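You operate a simulated robot arm through the tools that you are given. There is no shell and no other tool. Be economical: measure what you need, move in short steps, check, and stop when the job is done.

The job below is to be done with a simulated robot arm. You get a single attempt, and the scene is never put back.

## Task
Thin the paint on the right plate at N23 with 2 more drops of water under High light.
Fine: dial to High first and that half off at the end; water from the dish beside the three jars by the teal-banded dropper; work it in with the teal-banded muller; put both back; the box's other half stays lit, its plate untouched.
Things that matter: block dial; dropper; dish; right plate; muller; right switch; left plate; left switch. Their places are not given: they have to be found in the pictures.

It is judged by the outcome, as a careful person would: the job done as asked, and still so three seconds after it is handed in. It fails if anything else is knocked over, pushed out of place, dropped, spilled or broken.

## Robot
A 6-joint arm with a two-finger parallel gripper, fixed in place. Base frame: the origin is at the foot of the arm, x ahead of it, y to its left, z up. Units: cm, rad, N and s.
With the tool pointing down near the work surface it reaches from about 22 to 66 cm from the base axis. Its first joint turns from -1.152 to 1.152 rad. Payload 2.9 kg.
Tool frame: the origin (TCP) lies between the finger pads and is the grasp point; the fingertips stand 3 cm ahead of it; z points along the fingers, y is the line along which they close. The gripper opens to 11 cm. The fingers are 2 cm wide and 1 cm thick; the gripper's body (4.8 by 11.2 cm) begins 5.5 cm behind the TCP.
Orientation is told as [roll, pitch, yaw] about the base's x, y, z axes, in that order, counted from this pose: with the fingers straight down and closing along the base's y, the tool's x points along the base's -x, its y along +y and its z along -z.

## Interface
- The arm moves only by the tool servo_tool. Its argument "motion" is one flat list of numbers, 7 for each row, row after row: the shift along the tool's x, y, z in mm, then the turn, a rotation vector about the tool's x, y, z in rad, then the finger opening in mm, from 0 to 110. In form: [tx, ty, tz, rx, ry, rz, gripper, tx, ty, tz, rx, ry, rz, gripper, ...]. A call has 1 to 8 rows; each row is the pose to reach, as a shift and turn from the pose commanded when the call began, along the tool's axes at that moment. Each row takes 0.2 s and may step no farther than 5 cm and 0.15 rad from the row before; otherwise, or with a gripper value out of range, the whole call is refused. Where a pose cannot be reached the arm comes as near as it can. A force on the tool above 80 N (or 10 N above the force at the start of the call, whichever is more), or a blocked arm, ends the call early, and 0.2 s more pass. Each finger travels about 10.8 cm/s and halts on what it meets, pressing with about 28 N; the grip force reading is that of the motor and also rises with nothing between the fingers. The clock runs only during rows and for 0.2 s after the last one: add rows that repeat a pose to give the fingers time. It gives the time, the measured TCP pose, the force on the tool (base axes), the opening and the grip force at its end, in the units of the frame above (readings bear some noise), and new pictures: "pictures" is both (left out), scene, wrist or none.
- Cameras (640 x 400 px; columns grow to the right, rows downward): "scene" is fixed at [7.62, 42.42, 140.45]; the picture's right is [-0.81, -0.59, 0.00], its down [-0.26, 0.36, -0.90] and it looks along [0.53, -0.73, -0.44] (base axes); focal length 325 px, centre (320, 200). "wrist" rides on the gripper at [-3.6, 0, -5.7] in the tool frame; the picture's right is [0.00, -1.00, 0.00], its down [0.97, 0.00, -0.24] and it looks along [0.24, 0.00, 0.97] (tool axes); focal length 218 px, centre (320, 200).
- measure_at(camera, pixels): for up to 12 pixels [column, row] of the newest picture of that camera ("zoom" is the newest enlarged one), the place [x, y, z] in the base frame of the surface seen there, good to about 0.2 cm, but the place of the scene camera against the robot may be out by one fixed shift of up to 1.2 cm in any direction. It takes no simulated time.
- inspect(camera, box): a new picture of the part [left, top, right, bottom] of that camera's present view, enlarged. It takes no simulated time.
- close_job(): hands the job in; it is judged then, once.

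Keep the steps short. Do not move on a guess: measure, check each grasp and each placing, and mend mistakes. In all there are 80 turns and 150 pictures (those below and enlarged ones count). Leave the gripper open and the arm clear of the work at the hand-in unless told otherwise, and finish with a single line.

The tools are called as name(argument=value, ...) on one line, values as JSON. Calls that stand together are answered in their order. servo_tool: Moves the arm, as the interface text tells. Its arguments: {"type":"object","properties":{"motion":{"type":"array"},"pictures":{"type":"string","enum":["both","scene","wrist","none"]}},"required":["motion"]} The other tools are called the same way: measure_at (camera, pixels) gives the place of the surface under pixels of a picture; inspect (camera, box) takes an enlarged picture of a part of a camera's view; close_job () hands the job in.

At the start:

```text
clock: 0.0
position: [33.07, -19.55, 129.51]
ee_rot: [0.001, -0.001, 0.001]
wrist_force: [0.2, -0.1, 0.4]
finger_gap: 11.0
gripper_force: 0.1
```

scene: 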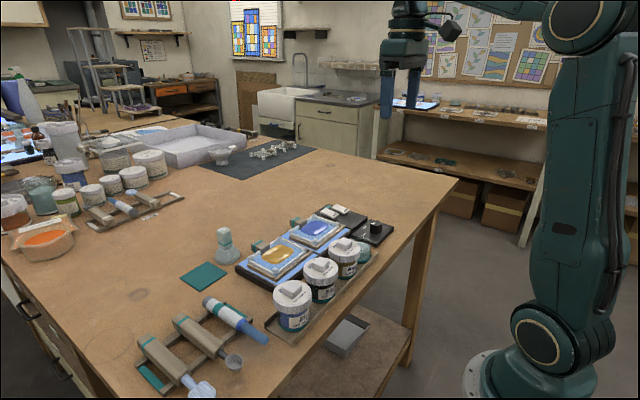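
wrist: 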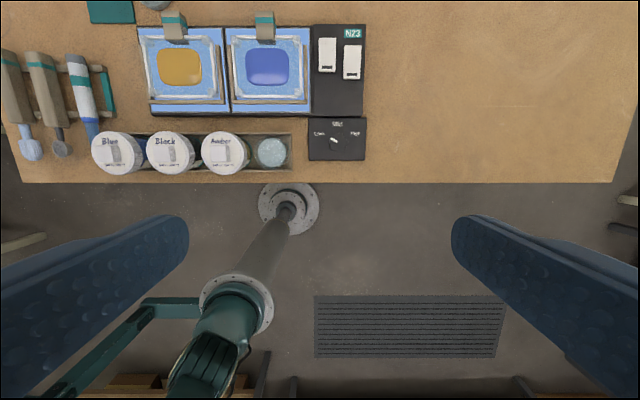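

I see the lightbox with two plates, the switches, the dial, three jars with a dish, and tools on a rack. I'll enlarge these areas first.

inspect(camera="wrist", box=[130, 0, 380, 180])

inspect(camera="wrist", box=[0, 0, 200, 180])

inspect(camera="scene", box=[120, 190, 420, 400])

measure_at(camera="wrist", pixels=[[271, 152], [180, 66], [268, 65], [265, 25], [327, 55], [352, 60], [334, 140], [83, 90], [82, 65], [45, 80], [90, 130], [330, 175]])

```text
2.22 times, centred on (255, 90) of wrist
```

zoom: 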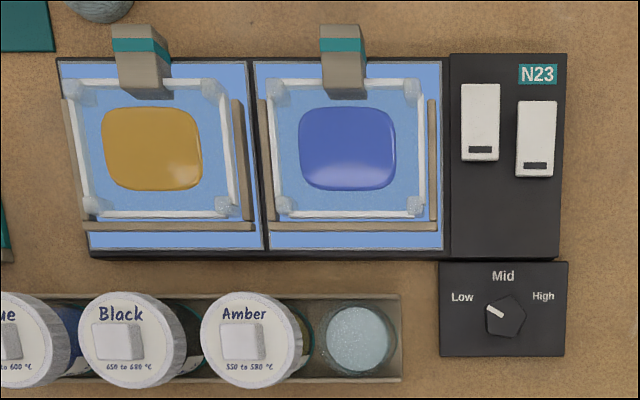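

```text
2.22 times, centred on (100, 90) of wrist
```

zoom: 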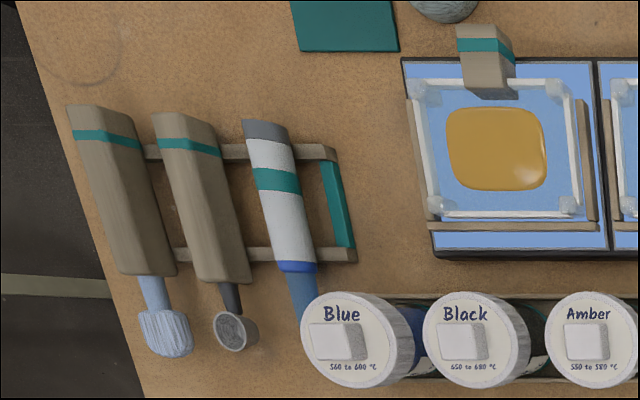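

```text
1.90 times, centred on (270, 295) of scene
```

zoom: 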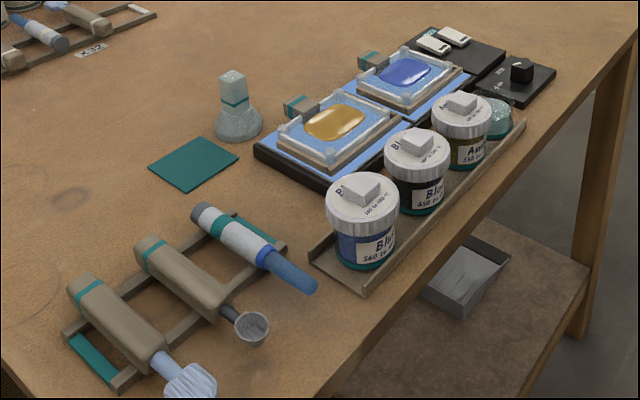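

```text
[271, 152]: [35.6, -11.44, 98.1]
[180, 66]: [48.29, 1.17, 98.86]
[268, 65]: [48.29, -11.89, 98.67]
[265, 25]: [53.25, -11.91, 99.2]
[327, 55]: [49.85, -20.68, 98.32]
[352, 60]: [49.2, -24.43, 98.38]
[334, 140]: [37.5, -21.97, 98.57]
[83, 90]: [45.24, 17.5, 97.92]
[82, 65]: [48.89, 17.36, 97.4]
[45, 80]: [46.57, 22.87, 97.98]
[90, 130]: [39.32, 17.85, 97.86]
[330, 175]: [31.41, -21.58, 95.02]
```

Right plate is blue, at about (48.3, -11.9). The dial pointer is at Low, so I'll move above the dial for a closer look.

servo_tool(motion=[-11, -6, 40, 0, 0, 0, 110, -22, -12, 80, 0, 0, 0, 80, -33, -18, 120, 0, 0, 0, 60, -44, -24, 150, 0, 0, 0, 60])

```text
clock: 1.0
position: [37.67, -21.98, 114.4]
ee_rot: [-0.001, -0.003, 0.001]
wrist_force: [0.9, -0.4, 0.7]
finger_gap: 6.0
gripper_force: 0.0
```

scene: 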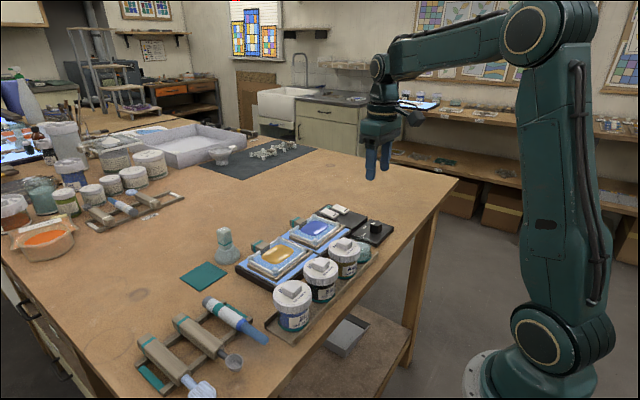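
wrist: 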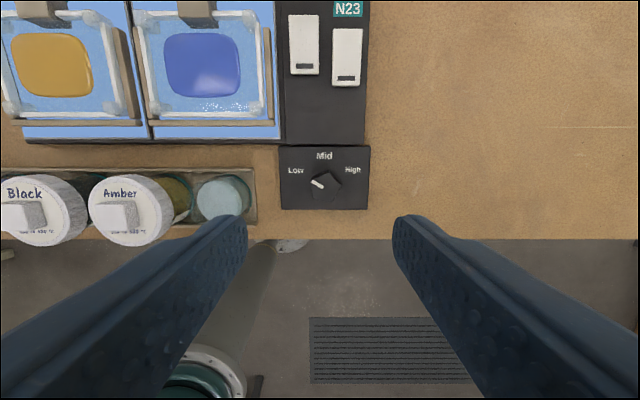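

inspect(camera="wrist", box=[180, 0, 400, 220])

measure_at(camera="wrist", pixels=[[325, 184], [318, 184], [282, 175], [350, 205], [304, 40], [347, 50], [225, 197], [203, 65], [120, 215], [304, 66], [197, 15], [242, 180]])

```text
1.82 times, centred on (290, 110) of wrist
```

zoom: 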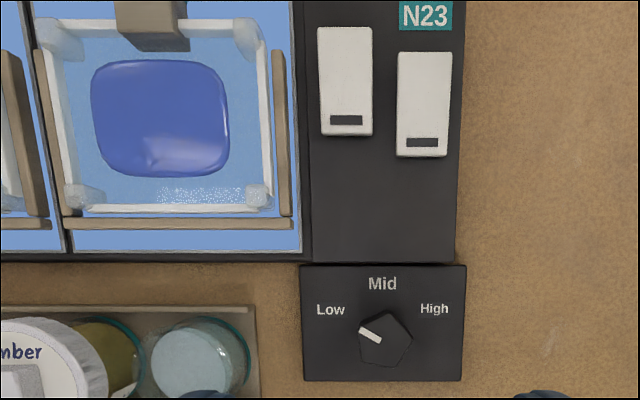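

```text
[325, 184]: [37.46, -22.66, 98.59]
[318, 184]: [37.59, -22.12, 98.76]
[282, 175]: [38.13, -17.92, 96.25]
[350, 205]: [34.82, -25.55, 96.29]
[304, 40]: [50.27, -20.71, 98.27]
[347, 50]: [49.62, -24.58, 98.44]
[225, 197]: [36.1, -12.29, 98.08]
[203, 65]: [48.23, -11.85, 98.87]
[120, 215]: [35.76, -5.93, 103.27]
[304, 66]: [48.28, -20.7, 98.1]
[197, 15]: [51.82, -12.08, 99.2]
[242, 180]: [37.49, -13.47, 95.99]
```

inspect(camera="scene", box=[300, 190, 410, 270])

inspect(camera="wrist", box=[275, 140, 375, 215])

```text
5.00 times, centred on (355, 230) of scene
```

zoom: 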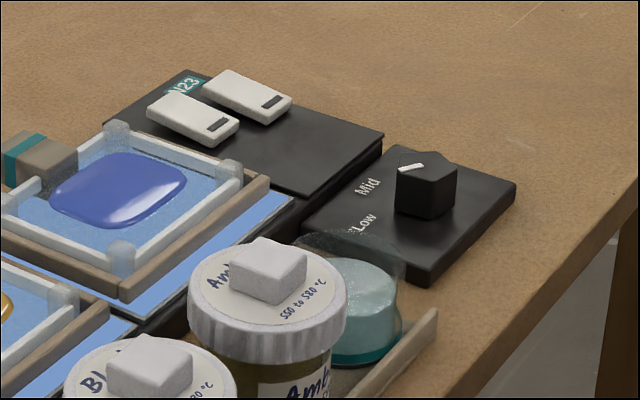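

```text
5.33 times, centred on (325, 178) of wrist
```

zoom: 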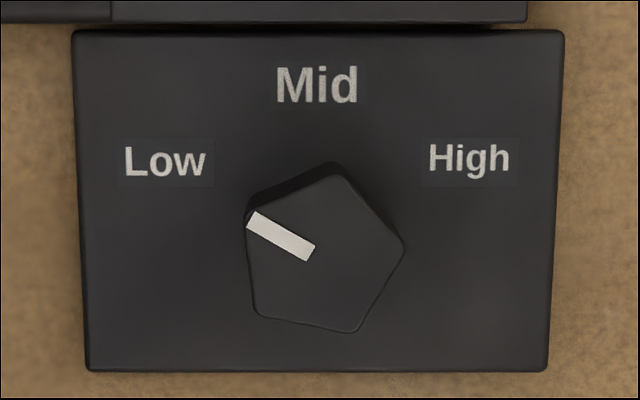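

measure_at(camera="zoom", pixels=[[321, 253], [252, 218], [338, 168], [401, 243], [355, 328], [260, 312], [300, 15], [300, 60], [160, 160], [468, 158]])

measure_at(camera="wrist", pixels=[[325, 110], [325, 140], [304, 20], [304, 70], [347, 30], [347, 82]])

```text
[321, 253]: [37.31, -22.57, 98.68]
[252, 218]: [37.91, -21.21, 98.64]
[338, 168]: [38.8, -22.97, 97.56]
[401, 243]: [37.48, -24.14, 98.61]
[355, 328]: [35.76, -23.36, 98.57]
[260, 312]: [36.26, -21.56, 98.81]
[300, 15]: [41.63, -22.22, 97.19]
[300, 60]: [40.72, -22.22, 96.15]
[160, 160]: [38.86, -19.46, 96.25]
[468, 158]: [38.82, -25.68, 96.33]
```

```text
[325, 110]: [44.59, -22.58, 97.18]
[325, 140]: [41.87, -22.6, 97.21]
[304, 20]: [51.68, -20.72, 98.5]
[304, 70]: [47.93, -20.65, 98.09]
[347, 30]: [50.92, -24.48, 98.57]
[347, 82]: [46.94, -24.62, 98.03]
```

The knob is a pentagon centred at (37.35, -22.65), with its pointer at Low (156°) and High at about 26°. I'll yaw the gripper +0.84 to grip vertex to flat, and descend part way.

servo_tool(motion=[1, -2, 20, 0, 0, -0.14, 50, 2, -4, 40, 0, 0, -0.28, 50, 3, -7, 60, 0, 0, -0.42, 50, 3, -7, 80, 0, 0, -0.56, 50, 3, -7, 90, 0, 0, -0.7, 50, 3, -7, 100, 0, 0, -0.84, 50])

```text
clock: 2.4
position: [37.16, -22.49, 104.5]
ee_rot: [-0.004, 0.001, 0.842]
wrist_force: [-0.1, -0.2, -0.3]
finger_gap: 4.97
gripper_force: 0.0
```

scene: 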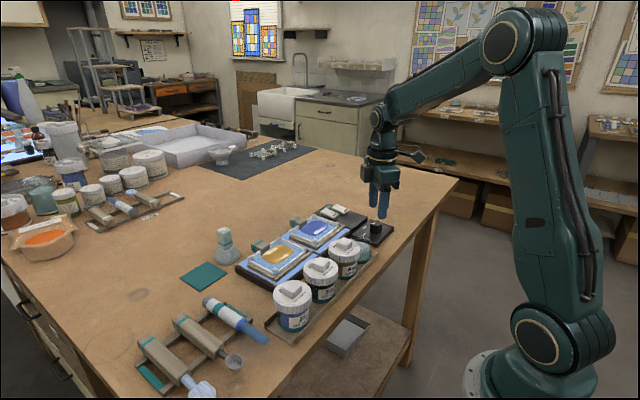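
wrist: 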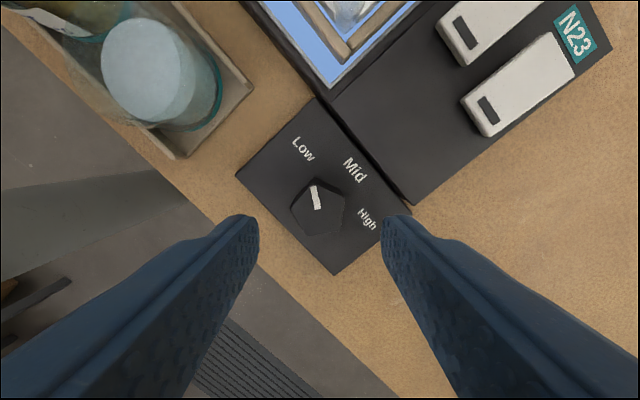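

measure_at(camera="wrist", pixels=[[318, 212], [320, 205]])

servo_tool(motion=[0, -2, 20, 0, 0, 0, 50, 0, -2, 40, 0, 0, 0, 50, 0, -2, 45, 0, 0, 0, 50])

```text
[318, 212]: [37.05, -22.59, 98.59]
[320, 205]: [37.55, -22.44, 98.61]
```

```text
clock: 3.2
position: [37.33, -22.83, 100.04]
ee_rot: [0.002, 0.0, 0.839]
wrist_force: [-0.4, 0.0, 0.3]
finger_gap: 5.02
gripper_force: 0.2
```

scene: 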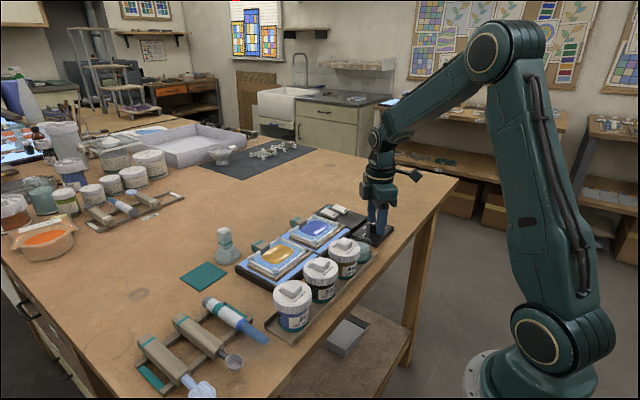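
wrist: 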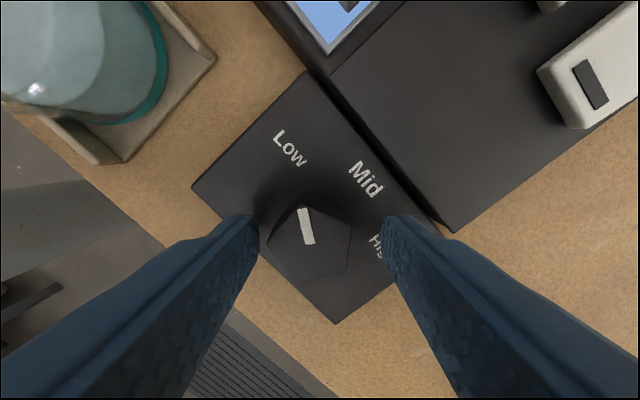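

Knob centre is about 4 mm to the left in the picture. I'll shift ty +4 mm and close.

servo_tool(motion=[0, 4, 0, 0, 0, 0, 50, 0, 4, 0, 0, 0, 0, 36, 0, 4, 0, 0, 0, 0, 28, 0, 4, 0, 0, 0, 0, 20, 0, 4, 0, 0, 0, 0, 20], pictures="wrist")

```text
clock: 4.4
position: [36.94, -22.47, 100.0]
ee_rot: [-0.001, -0.001, 0.84]
wrist_force: [3.1, -2.4, -0.3]
finger_gap: 3.02
gripper_force: 45.4
```

wrist: 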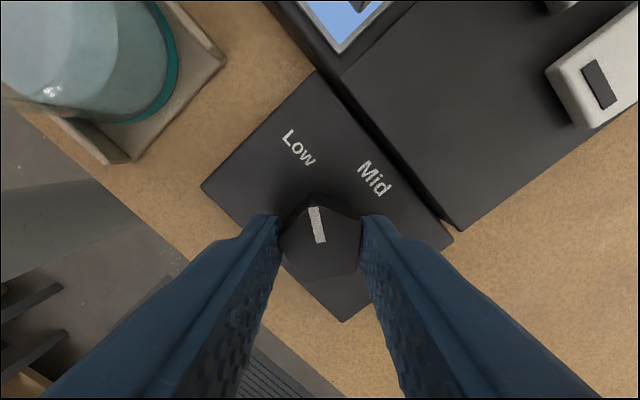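

Gripped (3.02 cm). Now I'll turn it clockwise 1.2 rad about the knob axis.

servo_tool(motion=[-0.3, 4, 0, 0, 0, 0.15, 20, -0.6, 3.9, 0, 0, 0, 0.3, 20, -0.9, 3.8, 0, 0, 0, 0.45, 20, -1.1, 3.7, 0, 0, 0, 0.6, 20, -1.4, 3.5, 0, 0, 0, 0.75, 20, -1.6, 3.2, 0, 0, 0, 0.9, 20, -1.7, 3.0, 0, 0, 0, 1.05, 20, -1.9, 2.7, 0, 0, 0, 1.2, 20], pictures="wrist")

```text
clock: 6.2
position: [37.11, -22.47, 100.02]
ee_rot: [-0.002, -0.007, -0.365]
wrist_force: [11.0, -23.1, -2.7]
finger_gap: 3.03
gripper_force: 45.3
```

wrist: 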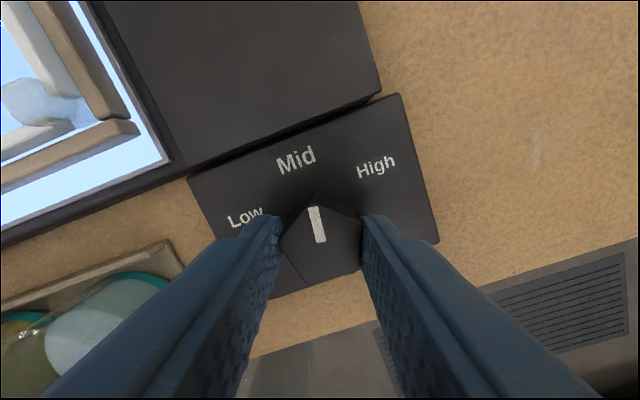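

I wrongly added 4 mm of ty again, because offsets are relative to each call. The force is 25 N. I'll back that out and then check the force.

servo_tool(motion=[-3.8, -1.5, 0, 0, 0, 0, 20, -3.8, -1.5, 0, 0, 0, 0, 20], pictures="none")

```text
clock: 6.8
position: [37.08, -22.51, 100.15]
ee_rot: [0.004, 0.005, -0.359]
wrist_force: [-11.6, -0.1, 20.8]
finger_gap: 3.01
gripper_force: 45.0
```

servo_tool(motion=[1.5, 0.6, 0, 0, 0, 0, 20, 1.5, 0.6, 0, 0, 0, 0, 20], pictures="none")

```text
clock: 7.4
position: [37.24, -22.29, 100.01]
ee_rot: [0.0, 0.0, -0.36]
wrist_force: [-4.0, -0.2, 23.2]
finger_gap: 2.98
gripper_force: 45.1
```

servo_tool(motion=[-0.2, 0, 0, 0, 0, 0.15, 20, -0.4, -0.1, 0, 0, 0, 0.3, 20, -0.6, -0.1, 0, 0, 0, 0.45, 20, -0.8, -0.3, 0, 0, 0, 0.6, 20, -1.0, -0.4, 0, 0, 0, 0.75, 20, -1.2, -0.6, 0, 0, 0, 0.9, 20, -1.3, -0.75, 0, 0, 0, 1.05, 20])

```text
clock: 9.0
position: [37.28, -22.38, 100.0]
ee_rot: [0.004, -0.002, -1.409]
wrist_force: [8.6, 6.2, 22.8]
finger_gap: 2.99
gripper_force: 44.9
```

scene: 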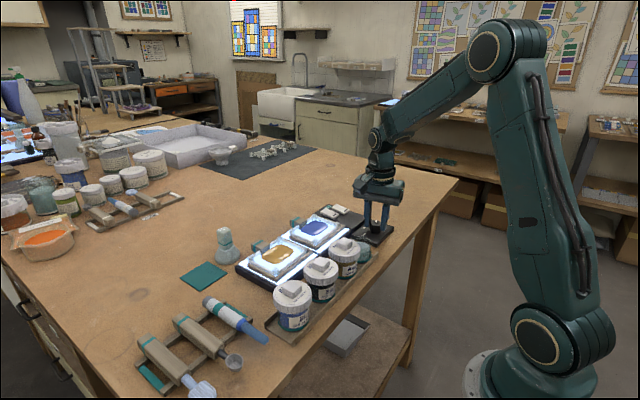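
wrist: 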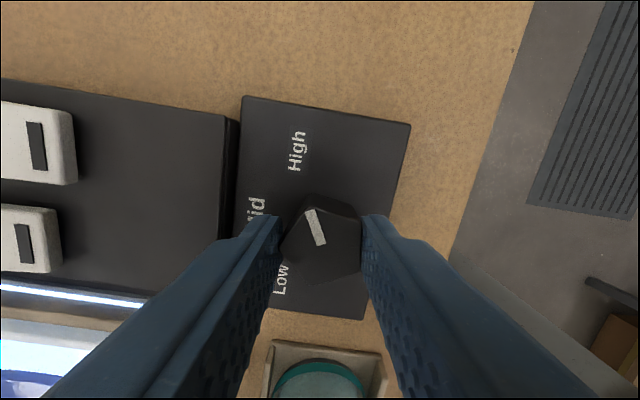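

The box brightened and the pointer faces High. I'll release, rise and check.

servo_tool(motion=[0, 0, 0, 0, 0, 0, 36, 0, 0, 0, 0, 0, 0, 50, 0, 0, -40, 0, 0, 0, 50, 0, 0, -80, 0, 0, -0.15, 50, 0, 0, -120, 0, 0, -0.3, 50, 0, 0, -150, 0, 0, -0.45, 50, 0, 0, -150, 0, 0, -0.6, 50, 0, 0, -150, 0, 0, -0.75, 50], pictures="none")

servo_tool(motion=[0, 0, 0, 0, 0, -0.15, 50, 0, 0, 0, 0, 0, -0.3, 50, 0, 0, 0, 0, 0, -0.45, 50, 0, 0, 0, 0, 0, -0.6, 50, 0, 0, 0, 0, 0, -0.66, 50])

```text
clock: 10.8
position: [37.25, -22.44, 115.16]
ee_rot: [0.0, -0.002, -0.658]
wrist_force: [0.3, 0.0, 0.2]
finger_gap: 4.96
gripper_force: 0.0
```

```text
clock: 12.0
position: [37.27, -22.55, 115.08]
ee_rot: [0.001, -0.002, 0.002]
wrist_force: [0.1, -0.1, 0.3]
finger_gap: 5.0
gripper_force: 0.1
```

scene: 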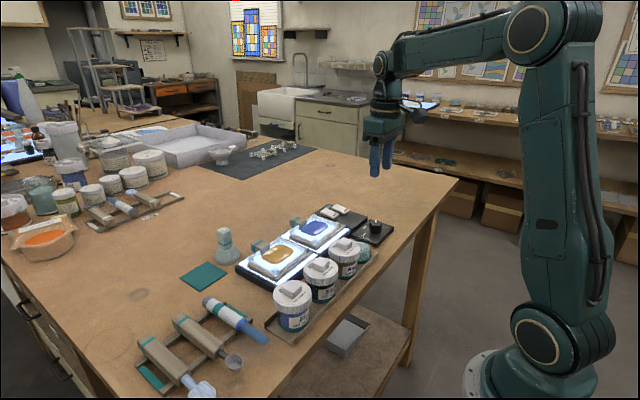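
wrist: 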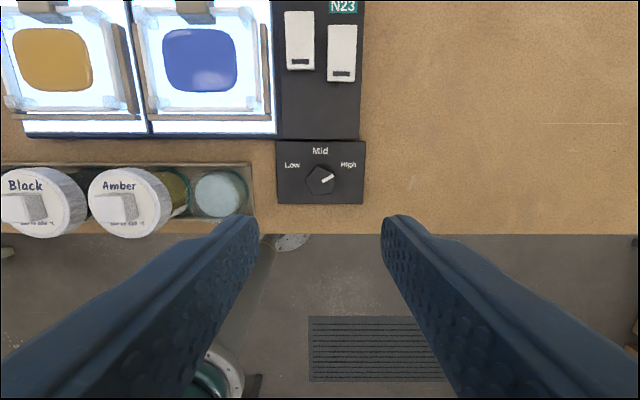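

Dial reads High and the block is unmoved. Now I'll go above the dropper for a close look.

servo_tool(motion=[-10, 49, 0, 0, 0, 0, 60, -20, 98, 0, 0, 0, 0, 70, -30, 147, 0, 0, 0, 0, 70, -40, 196, 0, 0, 0, 0, 70, -50, 245, 0, 0, 0, 0, 70, -55, 294, 0, 0, 0, 0, 70, -60, 343, 0, 0, 0, 0, 70, -60, 390, 0, 0, 0, 0, 70])

```text
clock: 13.8
position: [43.22, 16.68, 115.1]
ee_rot: [0.0, -0.001, 0.001]
wrist_force: [-0.3, 1.5, 0.0]
finger_gap: 7.01
gripper_force: 0.0
```

scene: 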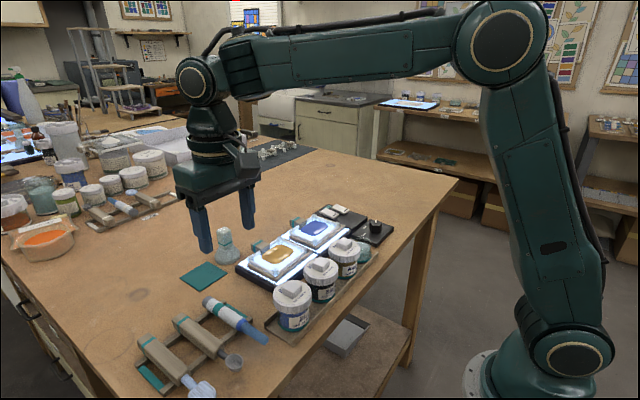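
wrist: 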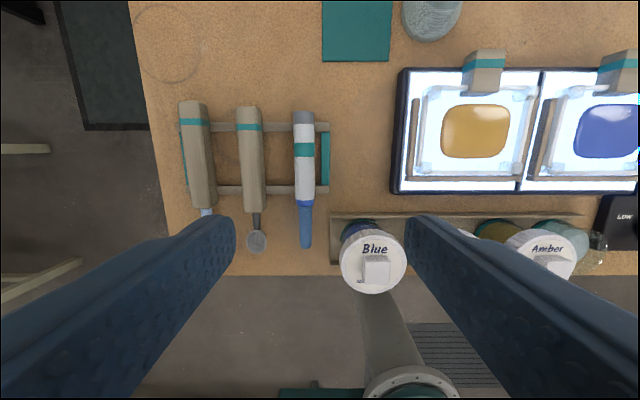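

inspect(camera="wrist", box=[230, 90, 350, 265])

measure_at(camera="wrist", pixels=[[303, 117], [304, 135], [304, 150], [304, 180], [304, 203], [306, 215], [306, 230], [306, 244], [296, 165], [313, 165], [251, 150], [325, 192]])

inspect(camera="scene", box=[130, 270, 290, 370])

inspect(camera="wrist", box=[310, 0, 480, 80])

```text
2.29 times, centred on (290, 178) of wrist
```

zoom: 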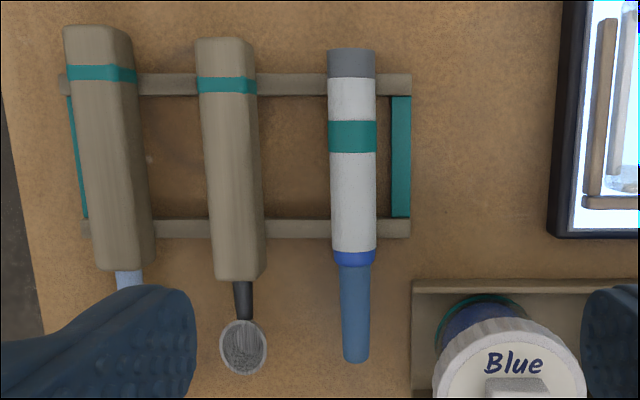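

```text
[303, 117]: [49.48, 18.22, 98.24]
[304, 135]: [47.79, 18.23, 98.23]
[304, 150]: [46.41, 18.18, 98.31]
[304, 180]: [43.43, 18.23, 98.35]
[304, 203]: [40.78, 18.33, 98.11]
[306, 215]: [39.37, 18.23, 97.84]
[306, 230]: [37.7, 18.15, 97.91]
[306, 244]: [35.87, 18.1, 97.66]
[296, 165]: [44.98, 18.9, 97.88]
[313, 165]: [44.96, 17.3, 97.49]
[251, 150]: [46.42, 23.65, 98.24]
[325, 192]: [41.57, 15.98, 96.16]
```

```text
4.00 times, centred on (210, 320) of scene
```

zoom: 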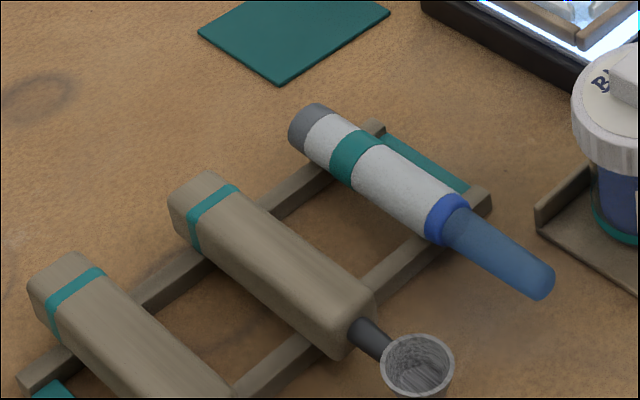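

```text
3.76 times, centred on (395, 40) of wrist
```

zoom: 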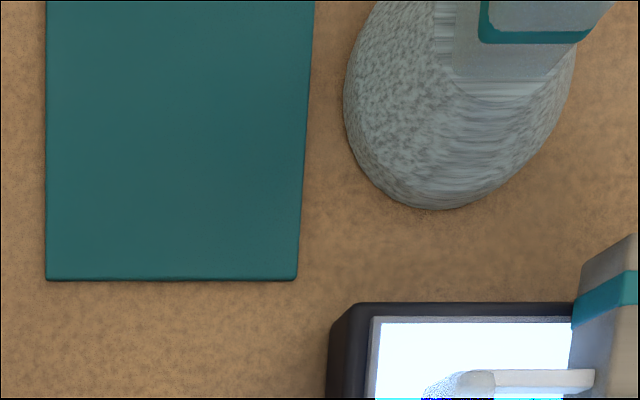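

Dropper axis is at y≈18.2, body x 41–50, tip at x≈35.5, top at z≈98.3. I'll check the rack's strip height and approach at gap 4 cm.

measure_at(camera="wrist", pixels=[[325, 160], [280, 160], [280, 190], [284, 128]])

servo_tool(motion=[-7, 5, 45, 0, 0, 0, 60, -14, 10, 90, 0, 0, 0, 42, -20, 15, 110, 0, 0, 0, 42, -20, 15, 120, 0, 0, 0, 42])

```text
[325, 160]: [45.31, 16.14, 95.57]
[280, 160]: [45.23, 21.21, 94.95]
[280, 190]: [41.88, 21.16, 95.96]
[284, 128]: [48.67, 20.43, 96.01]
```

```text
clock: 14.8
position: [45.21, 18.14, 102.94]
ee_rot: [0.0, -0.003, 0.0]
wrist_force: [-0.2, -0.2, 0.3]
finger_gap: 4.2
gripper_force: 0.0
```

scene: 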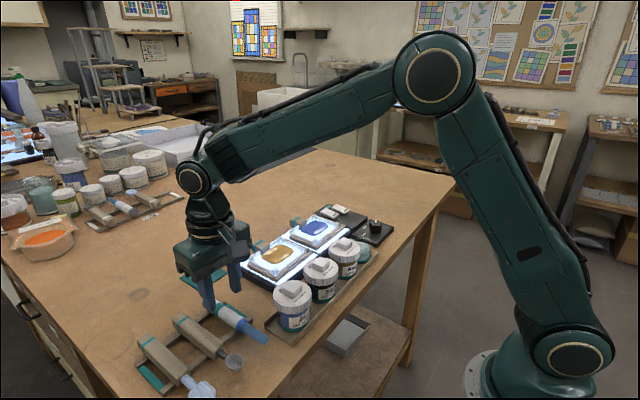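
wrist: 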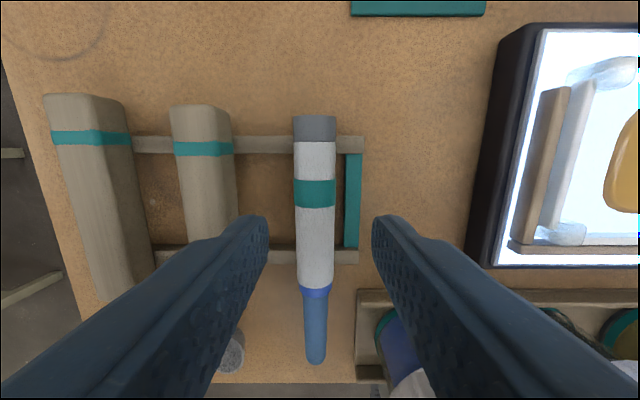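

servo_tool(motion=[0, 1, 25, 0, 0, 0, 42, 0, 1, 37, 0, 0, 0, 42, 0, 1, 37, 0, 0, 0, 24, 0, 1, 37, 0, 0, 0, 19, 0, 1, 37, 0, 0, 0, 17, 0, 1, 37, 0, 0, 0, 17], pictures="wrist")

```text
clock: 16.2
position: [45.16, 18.17, 99.41]
ee_rot: [0.0, 0.0, 0.001]
wrist_force: [0.3, 0.2, 0.6]
finger_gap: 2.13
gripper_force: 28.0
```

wrist: 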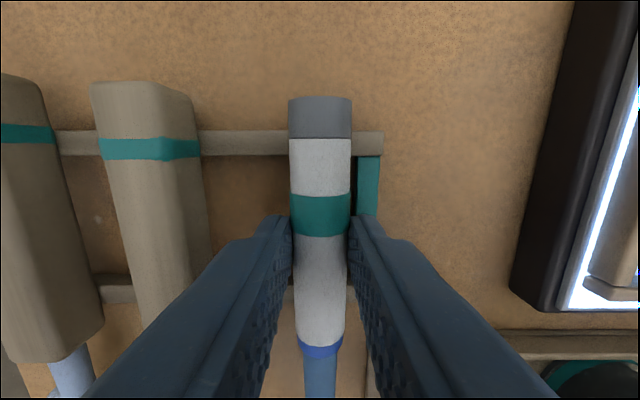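

Holding: gap 2.13 cm. I'll lift straight up and check.

servo_tool(motion=[0, 0, -20, 0, 0, 0, 17, 0, 0, -60, 0, 0, 0, 17, 0, 0, -110, 0, 0, 0, 17, 0, 0, -150, 0, 0, 0, 17])

```text
clock: 17.2
position: [45.06, 18.32, 114.29]
ee_rot: [-0.002, 0.0, -0.001]
wrist_force: [-0.5, 0.6, -1.7]
finger_gap: 2.14
gripper_force: 27.8
```

scene: 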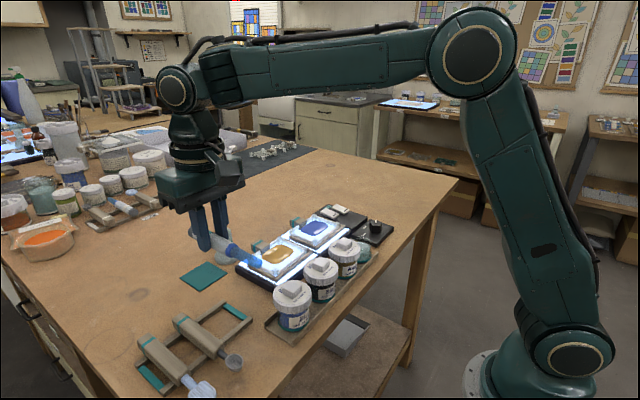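
wrist: 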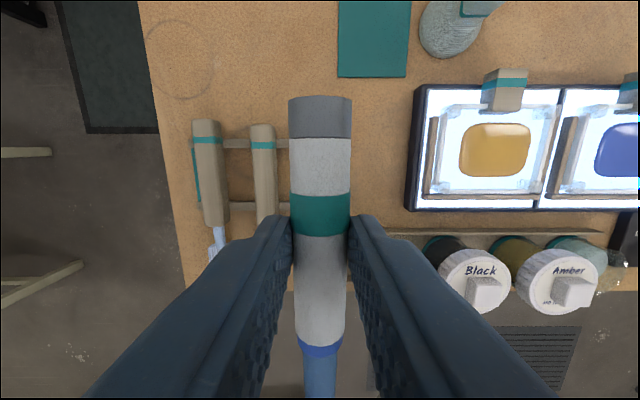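

Lifted safely. I'll carry it toward above the dish, high, at about (36, -11.4, 122).

servo_tool(motion=[13, -42, -30, 0, 0, 0, 17, 26, -85, -60, 0, 0, 0, 17, 40, -128, -80, 0, 0, 0, 17, 53, -170, -80, 0, 0, 0, 17, 66, -213, -80, 0, 0, 0, 17, 80, -255, -80, 0, 0, 0, 17, 90, -297, -80, 0, 0, 0, 17], pictures="wrist")

servo_tool(motion=[0, 0, 0, 0, -0.13, 0, 17, 0, 0, 0, 0, -0.26, 0, 17, 0, 0, 0, 0, -0.39, 0, 17, 0, 0, 0, 0, -0.52, 0, 17, 0, 0, 0, 0, -0.65, 0, 17, 0, 0, 0, 0, -0.78, 0, 17])

```text
refused: row 1 steps farther than a row can; nothing moved
```

```text
clock: 18.6
position: [45.3, 18.22, 114.41]
ee_rot: [-0.001, -0.783, 0.0]
wrist_force: [1.0, 0.3, -1.4]
finger_gap: 2.13
gripper_force: 28.4
```

scene: 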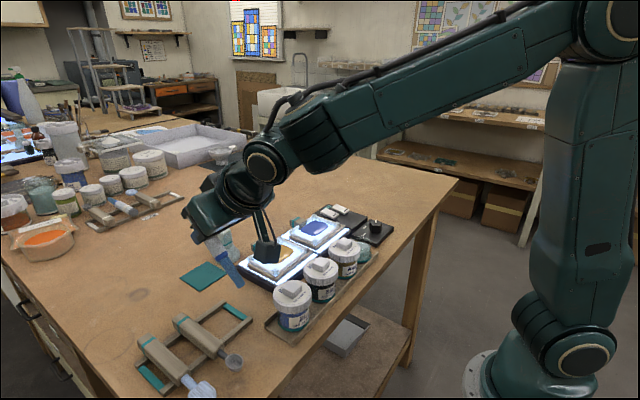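
wrist: 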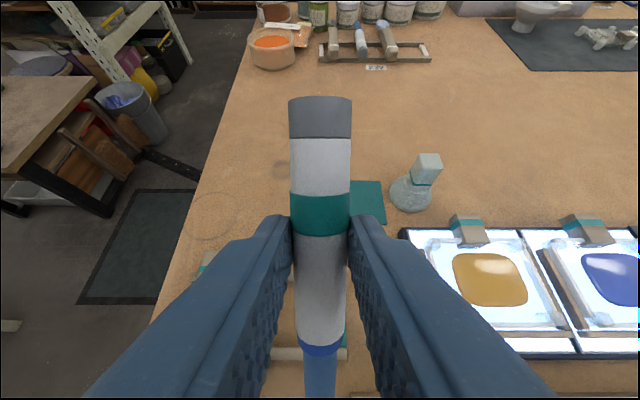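

Already tilted 45° cleanly. Now I'll carry it across to above the dish area at z≈122.

servo_tool(motion=[-2.2, -42.3, -13, 0, 0, 0, 17, -4.4, -84.6, -26, 0, 0, 0, 17, -6.6, -126.9, -39, 0, 0, 0, 17, -8.8, -169.2, -52, 0, 0, 0, 17, -11, -211.5, -65, 0, 0, 0, 17, -13.2, -253.8, -78, 0, 0, 0, 17, -15.6, -296, -91, 0, 0, 0, 17])

```text
clock: 20.2
position: [39.93, -11.22, 121.89]
ee_rot: [-0.003, -0.781, 0.003]
wrist_force: [0.0, -0.1, -0.3]
finger_gap: 2.11
gripper_force: 28.2
```

scene: 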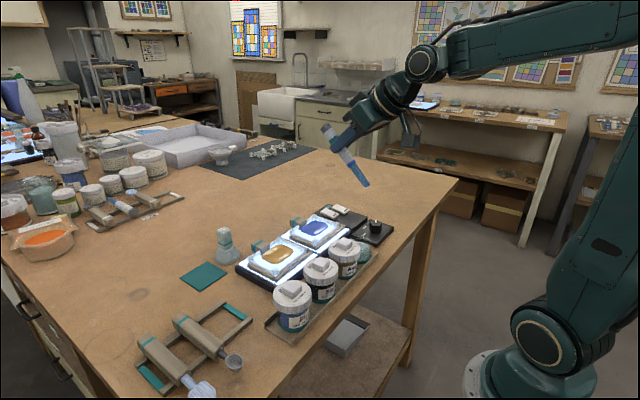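
wrist: 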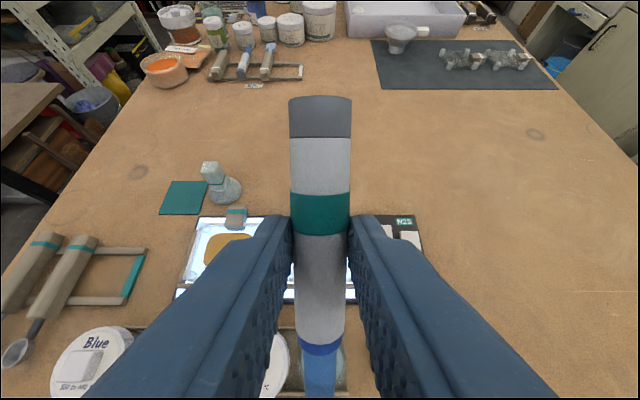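

Next I'll pitch on toward vertical (about 1.5 rad total).

servo_tool(motion=[0, 0, 0, 0, -0.13, 0, 17, 0, 0, 0, 0, -0.26, 0, 17, 0, 0, 0, 0, -0.39, 0, 17, 0, 0, 0, 0, -0.52, 0, 17, 0, 0, 0, 0, -0.65, 0, 17, 0, 0, 0, 0, -0.77, 0, 17])

```text
clock: 21.6
position: [40.03, -11.52, 121.91]
ee_rot: [-0.015, -1.554, 0.014]
wrist_force: [-0.4, -1.1, -1.2]
finger_gap: 2.12
gripper_force: 27.9
```

scene: 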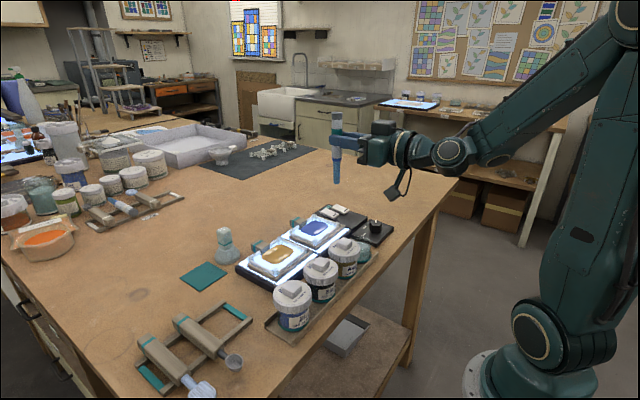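
wrist: 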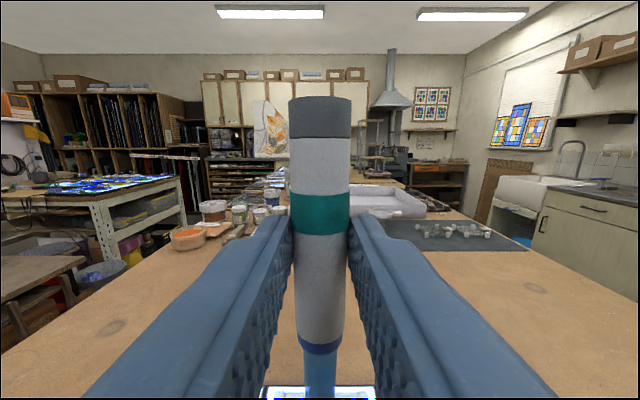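

Vertical. I'll measure the tip, the hanging bracket, and the dish with the scene camera.

measure_at(camera="scene", pixels=[[337, 180], [337, 155], [337, 120], [390, 195], [400, 180], [405, 165], [385, 150], [364, 248], [338, 182], [365, 258]])

inspect(camera="scene", box=[310, 90, 450, 210])

inspect(camera="scene", box=[320, 220, 400, 280])

```text
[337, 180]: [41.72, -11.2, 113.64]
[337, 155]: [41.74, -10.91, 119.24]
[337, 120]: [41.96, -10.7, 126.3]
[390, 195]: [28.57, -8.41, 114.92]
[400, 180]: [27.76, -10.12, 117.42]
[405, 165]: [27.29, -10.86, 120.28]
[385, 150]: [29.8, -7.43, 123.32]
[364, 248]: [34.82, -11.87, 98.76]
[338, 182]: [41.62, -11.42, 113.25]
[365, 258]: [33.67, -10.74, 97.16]
```

```text
3.33 times, centred on (380, 150) of scene
```

zoom: 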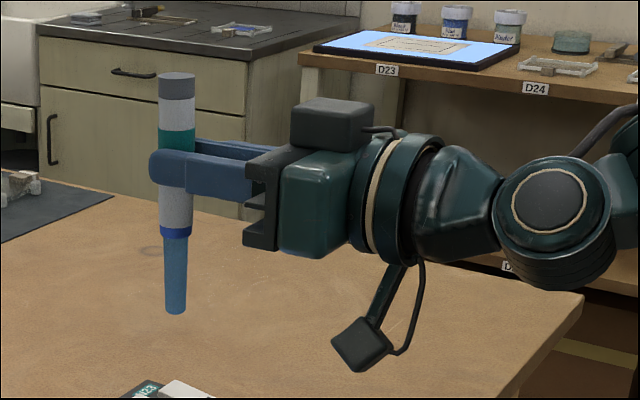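

```text
6.67 times, centred on (360, 250) of scene
```

zoom: 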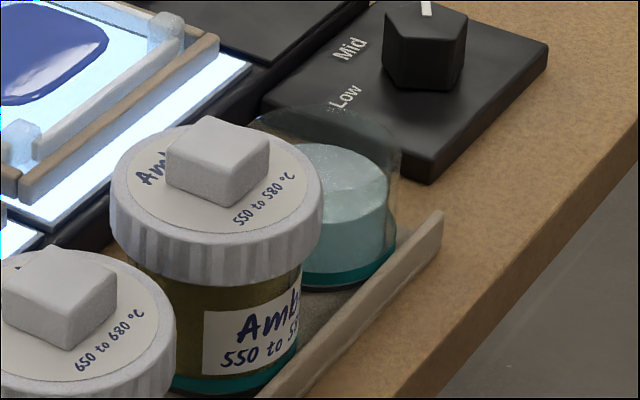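

measure_at(camera="scene", pixels=[[361, 248], [369, 250], [376.5, 222.5], [371, 246], [369.5, 257], [366, 243], [360, 242]])

```text
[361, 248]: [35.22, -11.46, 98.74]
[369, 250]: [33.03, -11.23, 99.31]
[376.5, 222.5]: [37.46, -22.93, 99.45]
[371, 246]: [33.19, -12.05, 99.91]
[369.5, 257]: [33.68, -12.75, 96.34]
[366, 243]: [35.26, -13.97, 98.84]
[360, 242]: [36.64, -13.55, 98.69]
```

Dish water centre is about (35.8, -11.7), level z≈98. The tip sits at TCP + (1.9, 0, -9.7). I'll go above the dish with the tip at z≈101.

servo_tool(motion=[0, -1, -31, 0, 0, 0, 17, 0, -2, -61, 0, 0, 0, 17, 40, -2, -61, 0, 0, 0, 17, 80, -2, -61, 0, 0, 0, 17, 110, -2, -61, 0, 0, 0, 17])

inspect(camera="scene", box=[300, 150, 440, 280])

```text
clock: 22.8
position: [38.51, -16.56, 114.62]
ee_rot: [-0.017, -1.553, 0.018]
wrist_force: [-0.2, 0.7, -1.3]
finger_gap: 2.14
gripper_force: 27.8
out of reach, approached as far as the arm can: row 2, 3, 4, 5
```

scene: 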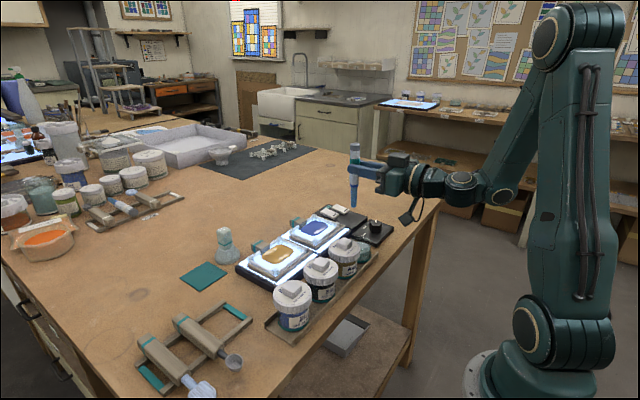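
wrist: 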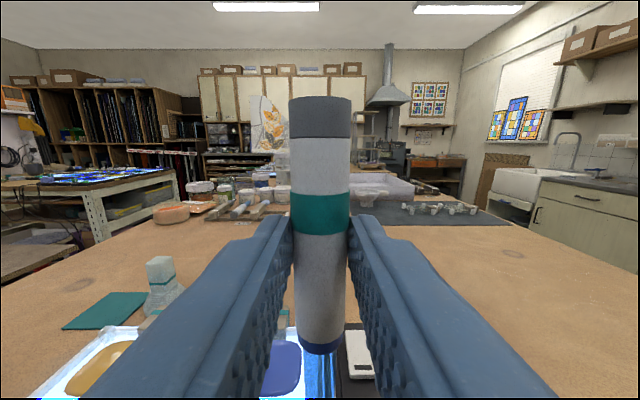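

```text
3.08 times, centred on (370, 215) of scene
```

zoom: 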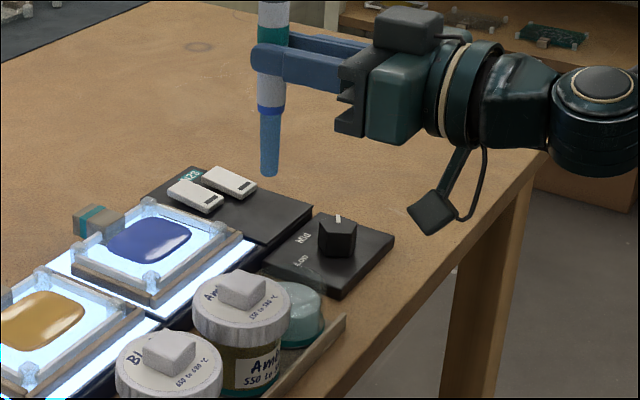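

Horizontal isn't reachable that close to the base, so I'll use a 60° tilt instead. First I'll back off up and forward.

servo_tool(motion=[-40, 2, 10, 0, 0, 0, 17, -80, 2, 30, 0, 0, 0, 17, -110, 2, 61, 0, 0, 0, 17], pictures="none")

```text
clock: 23.6
position: [44.82, -16.73, 125.34]
ee_rot: [0.016, -1.551, -0.018]
wrist_force: [0.7, 0.2, -1.5]
finger_gap: 2.13
gripper_force: 27.8
```

servo_tool(motion=[20, 12, -15, 0, 0.125, 0, 17, 40, 24, -30, 0, 0.25, 0, 17, 60, 37, -45, 0, 0.375, 0, 17, 80, 50, -61, 0, 0.5, 0, 17], pictures="scene")

```text
clock: 24.6
position: [38.56, -11.57, 117.29]
ee_rot: [0.0, -1.049, 0.002]
wrist_force: [0.3, 0.4, 0.7]
finger_gap: 2.11
gripper_force: 28.2
```

scene: 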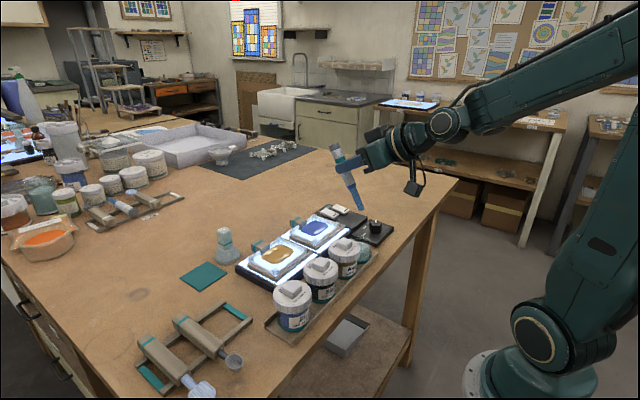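

Down 5.5 cm toward the dish, then check alignment.

servo_tool(motion=[24, -1, 14, 0, 0, 0, 17, 47, -1, 28, 0, 0, 0, 17])

inspect(camera="scene", box=[310, 170, 420, 270])

```text
clock: 25.2
position: [38.79, -11.63, 111.84]
ee_rot: [-0.002, -1.05, 0.0]
wrist_force: [-0.1, -1.0, -0.3]
finger_gap: 2.1
gripper_force: 28.0
```

scene: 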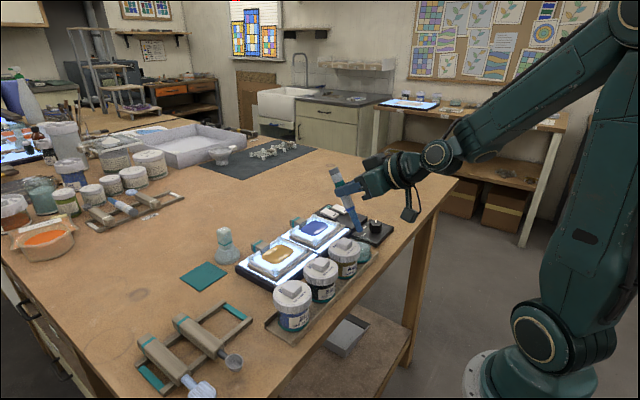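
wrist: 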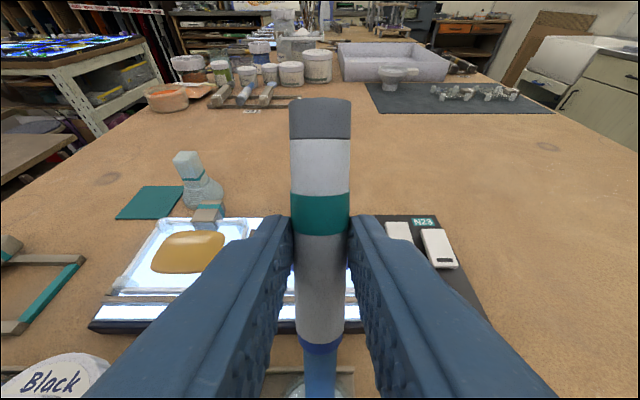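

```text
4.00 times, centred on (365, 220) of scene
```

zoom: 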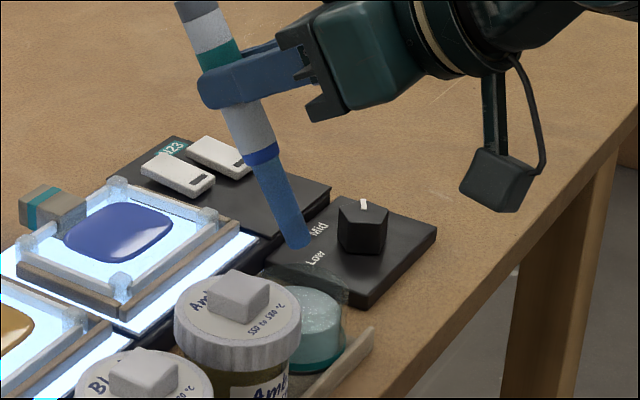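

measure_at(camera="zoom", pixels=[[297, 240], [299, 246], [290, 215], [312, 310], [320, 300], [322, 325], [262, 155]])

```text
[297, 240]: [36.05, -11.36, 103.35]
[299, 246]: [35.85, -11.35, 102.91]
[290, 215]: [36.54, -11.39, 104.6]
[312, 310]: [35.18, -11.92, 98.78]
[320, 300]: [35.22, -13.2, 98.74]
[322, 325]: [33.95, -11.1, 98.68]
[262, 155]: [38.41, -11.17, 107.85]
```

The tip is over the dish, about 4 cm above the water. I'll lower it 5 cm so it sits 1 cm in the water.

servo_tool(motion=[23, -1, 11, 0, 0, 0, 17, 45, -2, 21, 0, 0, 0, 17])

inspect(camera="scene", box=[310, 190, 420, 270])

```text
clock: 25.8
position: [38.32, -11.99, 107.06]
ee_rot: [0.0, -1.05, -0.001]
wrist_force: [0.0, -0.5, -0.3]
finger_gap: 2.16
gripper_force: 28.7
```

scene: 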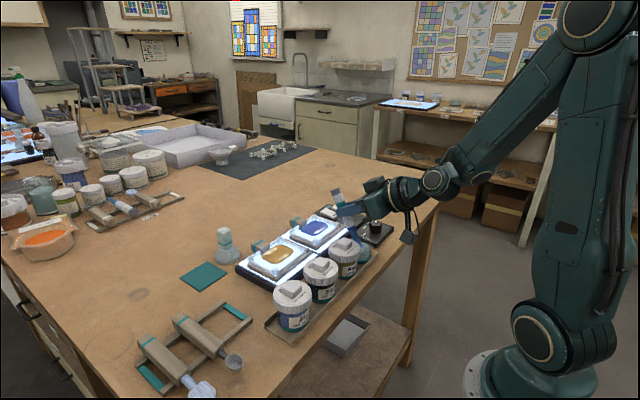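
wrist: 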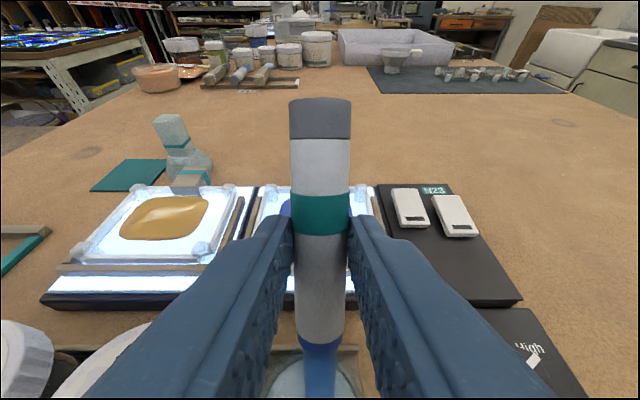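

```text
5.00 times, centred on (365, 230) of scene
```

zoom: 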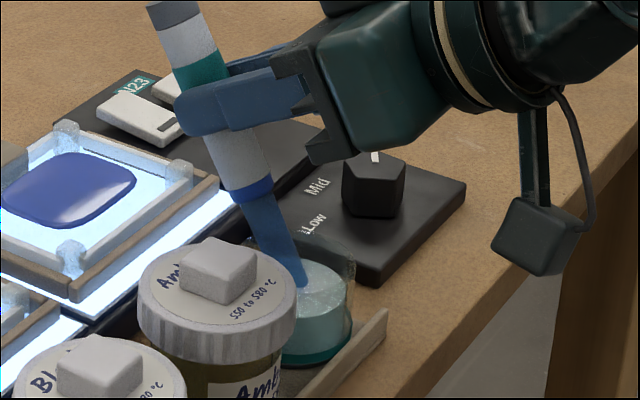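

The tip is in the water. I'll squeeze harder, read the result, then relax to draw up.

servo_tool(motion=[4, 0, 2, 0, 0, 0, 17, 4, 0, 2, 0, 0, 0, 8, 4, 0, 2, 0, 0, 0, 0, 4, 0, 2, 0, 0, 0, 0], pictures="none")

inspect(camera="scene", box=[310, 190, 420, 270])

servo_tool(motion=[0, 0, 0, 0, 0, 0, 10, 0, 0, 0, 0, 0, 0, 19, 0, 0, 0, 0, 0, 0, 19, 0, 0, 0, 0, 0, 0, 19], pictures="none")

inspect(camera="scene", box=[310, 190, 420, 270])

```text
clock: 26.8
position: [38.36, -11.88, 106.59]
ee_rot: [-0.001, -1.051, 0.001]
wrist_force: [-0.4, 0.4, -0.5]
finger_gap: 2.13
gripper_force: 28.1
```

```text
5.00 times, centred on (365, 230) of scene
```

zoom: 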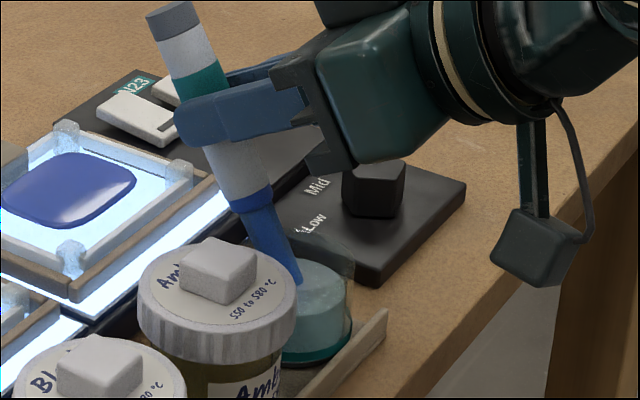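

```text
clock: 27.8
position: [38.36, -12.0, 106.52]
ee_rot: [-0.001, -1.051, 0.0]
wrist_force: [-1.4, 1.3, 0.0]
finger_gap: 2.13
gripper_force: 28.1
```

```text
5.00 times, centred on (365, 230) of scene
```

zoom: 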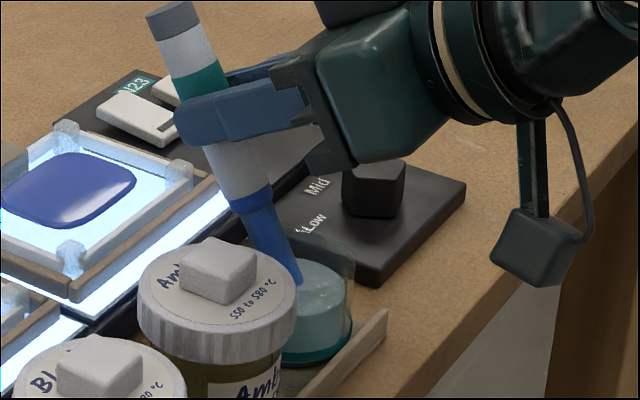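

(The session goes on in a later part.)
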